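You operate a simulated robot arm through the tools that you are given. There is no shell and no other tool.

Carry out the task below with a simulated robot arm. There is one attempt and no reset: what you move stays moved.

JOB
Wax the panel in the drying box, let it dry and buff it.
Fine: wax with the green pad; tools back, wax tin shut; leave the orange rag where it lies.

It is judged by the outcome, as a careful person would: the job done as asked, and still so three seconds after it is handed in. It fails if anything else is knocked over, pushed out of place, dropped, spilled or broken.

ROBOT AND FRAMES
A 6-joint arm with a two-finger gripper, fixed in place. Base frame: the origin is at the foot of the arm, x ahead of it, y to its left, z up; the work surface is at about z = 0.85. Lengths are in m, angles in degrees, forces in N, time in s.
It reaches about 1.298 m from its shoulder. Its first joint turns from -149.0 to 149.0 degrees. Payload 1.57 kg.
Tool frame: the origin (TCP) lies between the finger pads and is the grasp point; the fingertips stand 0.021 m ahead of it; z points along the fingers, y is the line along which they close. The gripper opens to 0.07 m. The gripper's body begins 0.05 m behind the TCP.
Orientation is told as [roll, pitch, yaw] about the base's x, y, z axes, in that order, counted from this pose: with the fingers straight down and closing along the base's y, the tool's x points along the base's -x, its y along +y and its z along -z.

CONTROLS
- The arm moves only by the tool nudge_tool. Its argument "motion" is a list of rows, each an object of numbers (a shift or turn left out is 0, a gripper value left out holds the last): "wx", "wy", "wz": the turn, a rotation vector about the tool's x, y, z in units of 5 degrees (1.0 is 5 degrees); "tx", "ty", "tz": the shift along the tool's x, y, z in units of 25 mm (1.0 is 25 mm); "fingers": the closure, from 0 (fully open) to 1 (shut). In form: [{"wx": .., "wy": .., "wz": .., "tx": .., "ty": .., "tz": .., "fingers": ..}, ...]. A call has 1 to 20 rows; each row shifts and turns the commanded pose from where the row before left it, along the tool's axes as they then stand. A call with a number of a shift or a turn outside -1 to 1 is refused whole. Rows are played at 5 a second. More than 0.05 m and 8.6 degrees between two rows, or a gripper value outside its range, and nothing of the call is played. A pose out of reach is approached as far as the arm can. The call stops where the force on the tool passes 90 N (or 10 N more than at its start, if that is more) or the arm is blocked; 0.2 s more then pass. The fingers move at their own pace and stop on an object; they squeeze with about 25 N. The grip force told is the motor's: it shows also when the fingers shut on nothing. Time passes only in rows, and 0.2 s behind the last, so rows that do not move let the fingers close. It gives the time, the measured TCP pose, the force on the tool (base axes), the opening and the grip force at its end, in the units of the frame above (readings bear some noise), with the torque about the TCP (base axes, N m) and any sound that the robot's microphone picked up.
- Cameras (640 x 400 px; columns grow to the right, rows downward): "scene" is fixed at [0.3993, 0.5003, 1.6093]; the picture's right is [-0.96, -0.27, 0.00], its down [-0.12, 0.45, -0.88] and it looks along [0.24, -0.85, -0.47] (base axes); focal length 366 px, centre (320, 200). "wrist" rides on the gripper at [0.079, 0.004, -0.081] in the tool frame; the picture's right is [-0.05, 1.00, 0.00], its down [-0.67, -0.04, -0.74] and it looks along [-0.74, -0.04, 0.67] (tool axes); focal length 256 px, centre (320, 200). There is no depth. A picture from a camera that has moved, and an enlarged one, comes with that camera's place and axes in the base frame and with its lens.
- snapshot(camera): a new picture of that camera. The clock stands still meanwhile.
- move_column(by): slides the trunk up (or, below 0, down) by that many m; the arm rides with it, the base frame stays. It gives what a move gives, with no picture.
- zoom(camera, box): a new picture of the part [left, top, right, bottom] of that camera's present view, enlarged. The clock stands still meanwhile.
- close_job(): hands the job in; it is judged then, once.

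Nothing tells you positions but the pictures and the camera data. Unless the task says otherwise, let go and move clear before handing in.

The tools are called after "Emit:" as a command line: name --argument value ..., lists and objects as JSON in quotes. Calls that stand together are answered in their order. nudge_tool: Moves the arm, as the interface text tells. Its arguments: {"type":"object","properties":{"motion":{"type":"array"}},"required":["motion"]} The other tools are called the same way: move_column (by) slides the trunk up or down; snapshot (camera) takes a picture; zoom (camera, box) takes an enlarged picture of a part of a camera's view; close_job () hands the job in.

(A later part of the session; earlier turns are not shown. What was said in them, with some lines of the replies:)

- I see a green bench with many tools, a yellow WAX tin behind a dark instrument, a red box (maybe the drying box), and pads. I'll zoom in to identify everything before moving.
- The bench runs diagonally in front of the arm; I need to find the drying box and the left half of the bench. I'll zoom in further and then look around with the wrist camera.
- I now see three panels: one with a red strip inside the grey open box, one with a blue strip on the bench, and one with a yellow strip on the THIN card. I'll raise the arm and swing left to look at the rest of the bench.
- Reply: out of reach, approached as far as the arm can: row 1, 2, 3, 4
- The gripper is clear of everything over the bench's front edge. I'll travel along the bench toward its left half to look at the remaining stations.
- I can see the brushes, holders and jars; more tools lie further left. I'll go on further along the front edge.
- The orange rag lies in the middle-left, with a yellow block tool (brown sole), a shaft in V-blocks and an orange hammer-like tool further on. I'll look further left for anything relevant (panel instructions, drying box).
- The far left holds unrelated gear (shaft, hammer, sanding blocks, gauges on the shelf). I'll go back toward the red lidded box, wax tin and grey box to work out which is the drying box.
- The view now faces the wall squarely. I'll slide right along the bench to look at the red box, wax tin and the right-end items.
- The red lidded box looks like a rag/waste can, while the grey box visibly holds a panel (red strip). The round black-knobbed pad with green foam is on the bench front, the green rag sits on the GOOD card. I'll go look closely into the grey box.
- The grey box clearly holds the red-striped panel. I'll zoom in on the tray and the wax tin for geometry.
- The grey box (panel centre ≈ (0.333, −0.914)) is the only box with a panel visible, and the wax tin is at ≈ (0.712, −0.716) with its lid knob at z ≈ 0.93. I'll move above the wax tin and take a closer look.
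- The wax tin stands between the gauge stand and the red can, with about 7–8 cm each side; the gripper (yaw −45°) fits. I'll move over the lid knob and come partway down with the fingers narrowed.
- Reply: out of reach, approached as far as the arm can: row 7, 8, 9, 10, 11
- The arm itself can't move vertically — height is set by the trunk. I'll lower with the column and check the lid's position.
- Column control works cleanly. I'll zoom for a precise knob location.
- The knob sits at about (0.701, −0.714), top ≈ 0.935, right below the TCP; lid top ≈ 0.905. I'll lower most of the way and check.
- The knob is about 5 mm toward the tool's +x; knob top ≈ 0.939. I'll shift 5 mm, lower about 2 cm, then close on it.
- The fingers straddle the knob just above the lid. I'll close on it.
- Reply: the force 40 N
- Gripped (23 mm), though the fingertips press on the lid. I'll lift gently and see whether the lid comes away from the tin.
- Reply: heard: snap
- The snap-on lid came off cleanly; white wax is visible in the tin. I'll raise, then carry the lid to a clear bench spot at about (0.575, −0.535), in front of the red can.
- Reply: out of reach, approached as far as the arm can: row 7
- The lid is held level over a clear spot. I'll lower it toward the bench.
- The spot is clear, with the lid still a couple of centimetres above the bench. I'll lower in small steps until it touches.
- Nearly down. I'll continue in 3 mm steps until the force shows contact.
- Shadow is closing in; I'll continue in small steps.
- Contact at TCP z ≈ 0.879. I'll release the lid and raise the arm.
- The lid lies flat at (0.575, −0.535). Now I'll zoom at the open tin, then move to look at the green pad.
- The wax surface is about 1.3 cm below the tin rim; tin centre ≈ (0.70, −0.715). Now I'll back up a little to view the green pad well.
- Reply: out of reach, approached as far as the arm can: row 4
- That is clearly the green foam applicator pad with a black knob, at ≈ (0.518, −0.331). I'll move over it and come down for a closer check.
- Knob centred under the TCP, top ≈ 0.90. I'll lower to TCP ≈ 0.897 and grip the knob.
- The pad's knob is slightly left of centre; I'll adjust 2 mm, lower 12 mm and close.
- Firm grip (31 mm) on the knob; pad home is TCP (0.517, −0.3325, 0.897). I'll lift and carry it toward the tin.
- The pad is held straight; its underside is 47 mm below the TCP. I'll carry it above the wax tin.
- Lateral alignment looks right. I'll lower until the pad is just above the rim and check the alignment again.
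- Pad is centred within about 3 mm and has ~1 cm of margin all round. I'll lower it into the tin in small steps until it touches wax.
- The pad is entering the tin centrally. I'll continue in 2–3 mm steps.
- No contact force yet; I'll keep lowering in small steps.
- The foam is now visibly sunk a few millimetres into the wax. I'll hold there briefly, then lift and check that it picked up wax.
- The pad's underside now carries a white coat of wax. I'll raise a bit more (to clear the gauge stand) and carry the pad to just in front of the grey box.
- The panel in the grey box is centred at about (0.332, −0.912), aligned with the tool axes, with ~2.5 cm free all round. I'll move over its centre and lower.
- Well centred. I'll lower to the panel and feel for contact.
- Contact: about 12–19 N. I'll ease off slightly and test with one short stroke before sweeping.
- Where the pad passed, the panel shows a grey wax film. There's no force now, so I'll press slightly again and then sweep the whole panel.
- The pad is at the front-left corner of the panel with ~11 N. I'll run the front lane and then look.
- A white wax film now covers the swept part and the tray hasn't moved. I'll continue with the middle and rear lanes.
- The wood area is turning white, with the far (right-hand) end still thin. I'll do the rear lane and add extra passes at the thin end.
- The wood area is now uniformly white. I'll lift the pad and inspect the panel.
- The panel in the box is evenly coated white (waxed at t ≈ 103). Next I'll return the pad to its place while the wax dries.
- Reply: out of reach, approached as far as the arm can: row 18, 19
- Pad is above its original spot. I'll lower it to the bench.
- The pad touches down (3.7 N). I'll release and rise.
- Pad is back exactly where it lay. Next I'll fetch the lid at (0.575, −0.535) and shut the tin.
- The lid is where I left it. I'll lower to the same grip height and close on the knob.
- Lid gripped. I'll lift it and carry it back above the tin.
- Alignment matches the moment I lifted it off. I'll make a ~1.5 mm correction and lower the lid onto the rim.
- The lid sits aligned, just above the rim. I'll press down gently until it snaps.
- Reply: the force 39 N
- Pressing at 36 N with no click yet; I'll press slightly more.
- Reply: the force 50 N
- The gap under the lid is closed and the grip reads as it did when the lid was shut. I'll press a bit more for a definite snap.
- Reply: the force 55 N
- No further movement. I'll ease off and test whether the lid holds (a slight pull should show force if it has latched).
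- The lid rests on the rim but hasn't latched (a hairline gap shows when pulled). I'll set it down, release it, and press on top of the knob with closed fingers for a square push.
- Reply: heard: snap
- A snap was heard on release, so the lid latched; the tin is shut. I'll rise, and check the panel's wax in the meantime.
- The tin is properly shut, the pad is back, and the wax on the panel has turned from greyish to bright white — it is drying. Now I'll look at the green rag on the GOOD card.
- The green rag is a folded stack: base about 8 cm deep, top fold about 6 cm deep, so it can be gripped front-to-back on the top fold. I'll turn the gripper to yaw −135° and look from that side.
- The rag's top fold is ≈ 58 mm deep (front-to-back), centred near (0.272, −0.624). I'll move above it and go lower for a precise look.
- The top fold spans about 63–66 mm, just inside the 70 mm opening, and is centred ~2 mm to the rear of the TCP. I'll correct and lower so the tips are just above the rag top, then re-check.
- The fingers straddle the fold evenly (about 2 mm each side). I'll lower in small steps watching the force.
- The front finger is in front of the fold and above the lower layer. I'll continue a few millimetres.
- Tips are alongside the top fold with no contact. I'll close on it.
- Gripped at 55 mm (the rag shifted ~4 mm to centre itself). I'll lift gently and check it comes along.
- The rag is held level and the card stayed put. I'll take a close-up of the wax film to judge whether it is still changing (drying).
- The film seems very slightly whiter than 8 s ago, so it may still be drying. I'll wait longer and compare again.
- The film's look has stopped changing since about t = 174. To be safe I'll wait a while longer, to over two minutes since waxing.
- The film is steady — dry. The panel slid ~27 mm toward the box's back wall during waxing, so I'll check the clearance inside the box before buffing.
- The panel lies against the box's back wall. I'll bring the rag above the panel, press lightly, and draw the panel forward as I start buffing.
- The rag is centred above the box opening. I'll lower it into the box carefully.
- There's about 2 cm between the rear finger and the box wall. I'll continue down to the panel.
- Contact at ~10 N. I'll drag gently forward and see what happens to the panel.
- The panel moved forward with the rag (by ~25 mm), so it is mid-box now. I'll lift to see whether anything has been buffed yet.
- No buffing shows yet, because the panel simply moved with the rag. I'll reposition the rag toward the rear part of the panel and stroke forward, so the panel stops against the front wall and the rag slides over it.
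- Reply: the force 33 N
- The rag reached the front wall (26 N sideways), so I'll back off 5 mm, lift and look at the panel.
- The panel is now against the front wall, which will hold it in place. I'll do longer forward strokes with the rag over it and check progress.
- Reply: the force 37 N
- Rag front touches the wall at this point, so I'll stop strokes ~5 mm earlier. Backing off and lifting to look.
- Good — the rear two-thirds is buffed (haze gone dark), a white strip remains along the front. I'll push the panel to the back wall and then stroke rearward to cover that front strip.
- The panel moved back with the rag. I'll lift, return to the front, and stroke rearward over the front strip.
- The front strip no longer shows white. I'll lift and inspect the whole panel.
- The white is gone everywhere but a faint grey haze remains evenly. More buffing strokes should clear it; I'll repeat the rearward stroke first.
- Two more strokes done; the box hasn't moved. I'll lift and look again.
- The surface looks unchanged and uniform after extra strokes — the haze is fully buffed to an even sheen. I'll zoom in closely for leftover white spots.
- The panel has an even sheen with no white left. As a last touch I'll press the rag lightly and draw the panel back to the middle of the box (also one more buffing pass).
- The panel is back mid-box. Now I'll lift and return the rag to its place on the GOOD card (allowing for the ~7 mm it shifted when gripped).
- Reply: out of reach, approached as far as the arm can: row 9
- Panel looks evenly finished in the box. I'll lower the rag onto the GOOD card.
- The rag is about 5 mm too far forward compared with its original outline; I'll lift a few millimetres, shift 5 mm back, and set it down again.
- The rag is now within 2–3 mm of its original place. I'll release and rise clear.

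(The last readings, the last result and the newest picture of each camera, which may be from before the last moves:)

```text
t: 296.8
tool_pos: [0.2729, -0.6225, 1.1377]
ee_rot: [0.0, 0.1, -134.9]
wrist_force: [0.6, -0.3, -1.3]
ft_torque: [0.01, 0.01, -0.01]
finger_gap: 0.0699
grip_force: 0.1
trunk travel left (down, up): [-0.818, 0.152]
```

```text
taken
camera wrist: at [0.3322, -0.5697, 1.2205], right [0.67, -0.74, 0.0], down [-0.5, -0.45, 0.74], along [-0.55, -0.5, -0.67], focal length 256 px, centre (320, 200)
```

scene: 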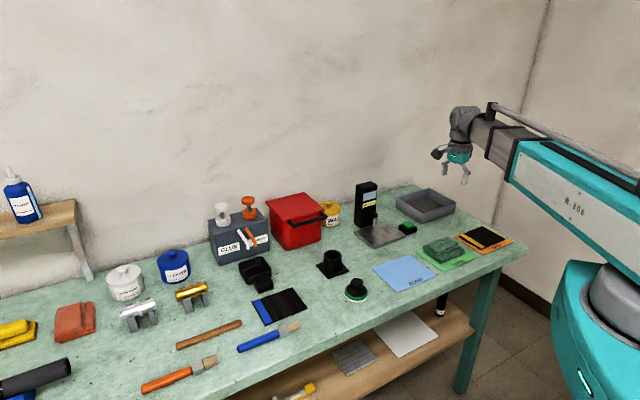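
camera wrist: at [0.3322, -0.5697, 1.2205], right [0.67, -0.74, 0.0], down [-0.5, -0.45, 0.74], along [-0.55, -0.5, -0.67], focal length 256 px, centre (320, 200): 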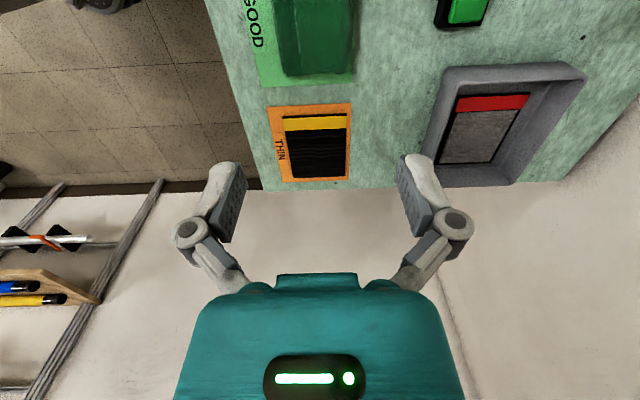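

Everything looks back in place. I'll take one unobstructed close look at the finished panel before handing in.

Emit:
nudge_tool --motion '[{"ty": 1, "tx": -0.25}, {"ty": 1, "tx": -0.25}, {"ty": 1, "tx": -0.25}, {"ty": 1, "tx": -0.25}, {"ty": 1, "tx": -0.25}, {"ty": 1, "tx": -0.25}, {"ty": 1, "tx": -0.25}, {"ty": 1, "tx": -0.25}, {"ty": 1, "tx": -0.25}, {"ty": 0.6}, {}]'

Emit:
zoom --camera "wrist" --box '[220, 10, 420, 150]'

Emit:
snapshot --camera "wrist"

```text
t: 299.2
tool_pos: [0.405, -0.8292, 1.1373]
ee_rot: [-0.1, 0.0, -135.0]
wrist_force: [0.2, 1.1, -0.4]
ft_torque: [-0.04, -0.01, 0.01]
finger_gap: 0.0698
grip_force: 0.0
trunk travel left (down, up): [-0.818, 0.152]
```

```text
2.86 times, centred on (320, 80) of wrist
camera zoom: at [0.4641, -0.777, 1.2206], right [0.67, -0.74, 0.0], down [-0.5, -0.45, 0.74], along [-0.55, -0.5, -0.67], focal length 731 px, centre (320, 543)
```

zoom: 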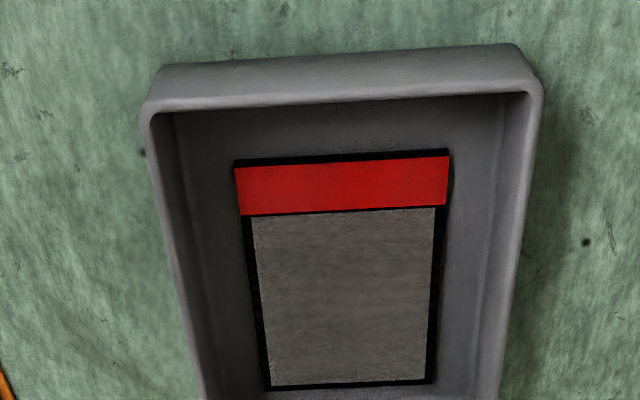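

```text
taken
camera wrist: at [0.4641, -0.777, 1.2206], right [0.67, -0.74, 0.0], down [-0.5, -0.45, 0.74], along [-0.55, -0.5, -0.67], focal length 256 px, centre (320, 200)
```

wrist: 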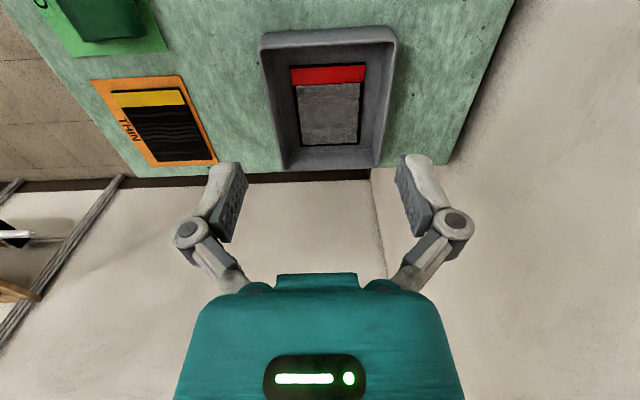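

The panel has an even buffed finish with no white residue. Last check of the tin, pad, rags and surroundings before handing in.

Emit:
zoom --camera "scene" --box '[290, 180, 450, 310]'

Emit:
zoom --camera "scene" --box '[0, 240, 256, 400]'

Emit:
zoom --camera "scene" --box '[380, 170, 540, 290]'

```text
3.08 times, centred on (370, 245) of scene
camera zoom: at [0.3993, 0.5003, 1.6093], right [-0.96, -0.27, 0.0], down [-0.12, 0.45, -0.88], along [0.24, -0.85, -0.47], focal length 1126 px, centre (166, 62)
```

zoom: 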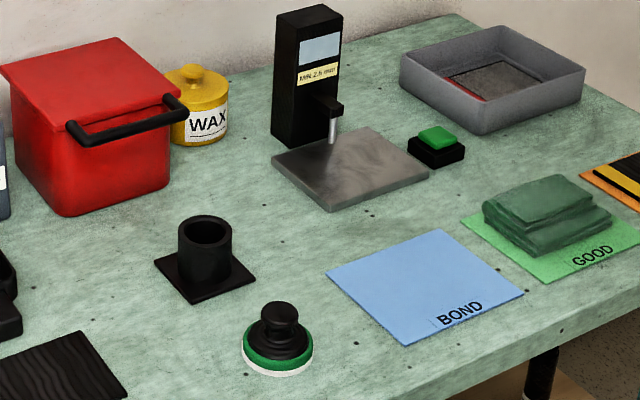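

```text
2.50 times, centred on (128, 320) of scene
camera zoom: at [0.3993, 0.5003, 1.6093], right [-0.96, -0.27, 0.0], down [-0.12, 0.45, -0.88], along [0.24, -0.85, -0.47], focal length 915 px, centre (800, -100)
```

zoom: 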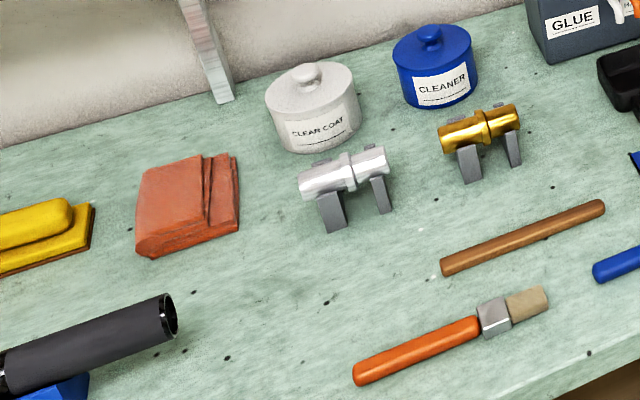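

```text
3.33 times, centred on (460, 230) of scene
camera zoom: at [0.3993, 0.5003, 1.6093], right [-0.96, -0.27, 0.0], down [-0.12, 0.45, -0.88], along [0.24, -0.85, -0.47], focal length 1220 px, centre (-147, 100)
```

zoom: 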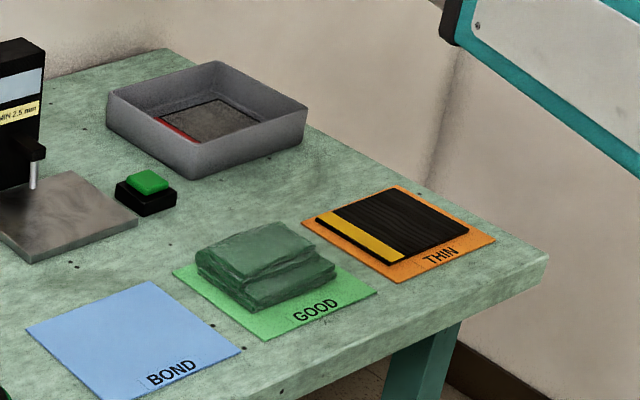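

The panel in the grey box is waxed, dried and buffed. The green pad and green rag are back in place, the wax tin is snapped shut, the orange rag is untouched, and the gripper is empty and well clear. I'm handing in the job.

Emit:
close_job

```text
The job is handed in.
```

I waxed the red-striped panel with the green pad, let it dry for about two minutes, buffed it with the green rag, and handed the job in. It now has an even, slightly grey sheen with no white wax left; two more buffing passes made no visible difference, so I took that as finished.

- **Which panel:** nothing on the bench was labelled "drying box". I took it to be the grey open box, because it was the only box with a panel visible in it. I did not open the red lidded box to check.
- **Panel position:** the panel slid around inside the grey box while I worked. I drew it back towards the middle, though it may sit a little forward of where it started. The box itself did not move.
- **Tools:** the pad is back at its original spot, with some white wax still on its underside. The green rag is back on the GOOD card, within 2–3 mm of where it lay.
- **Wax tin:** the lid is back on, and I heard it snap shut.
- **Everything else:** the orange rag was never touched, and nothing else on the bench looks moved. The gripper is empty and clear of the bench.
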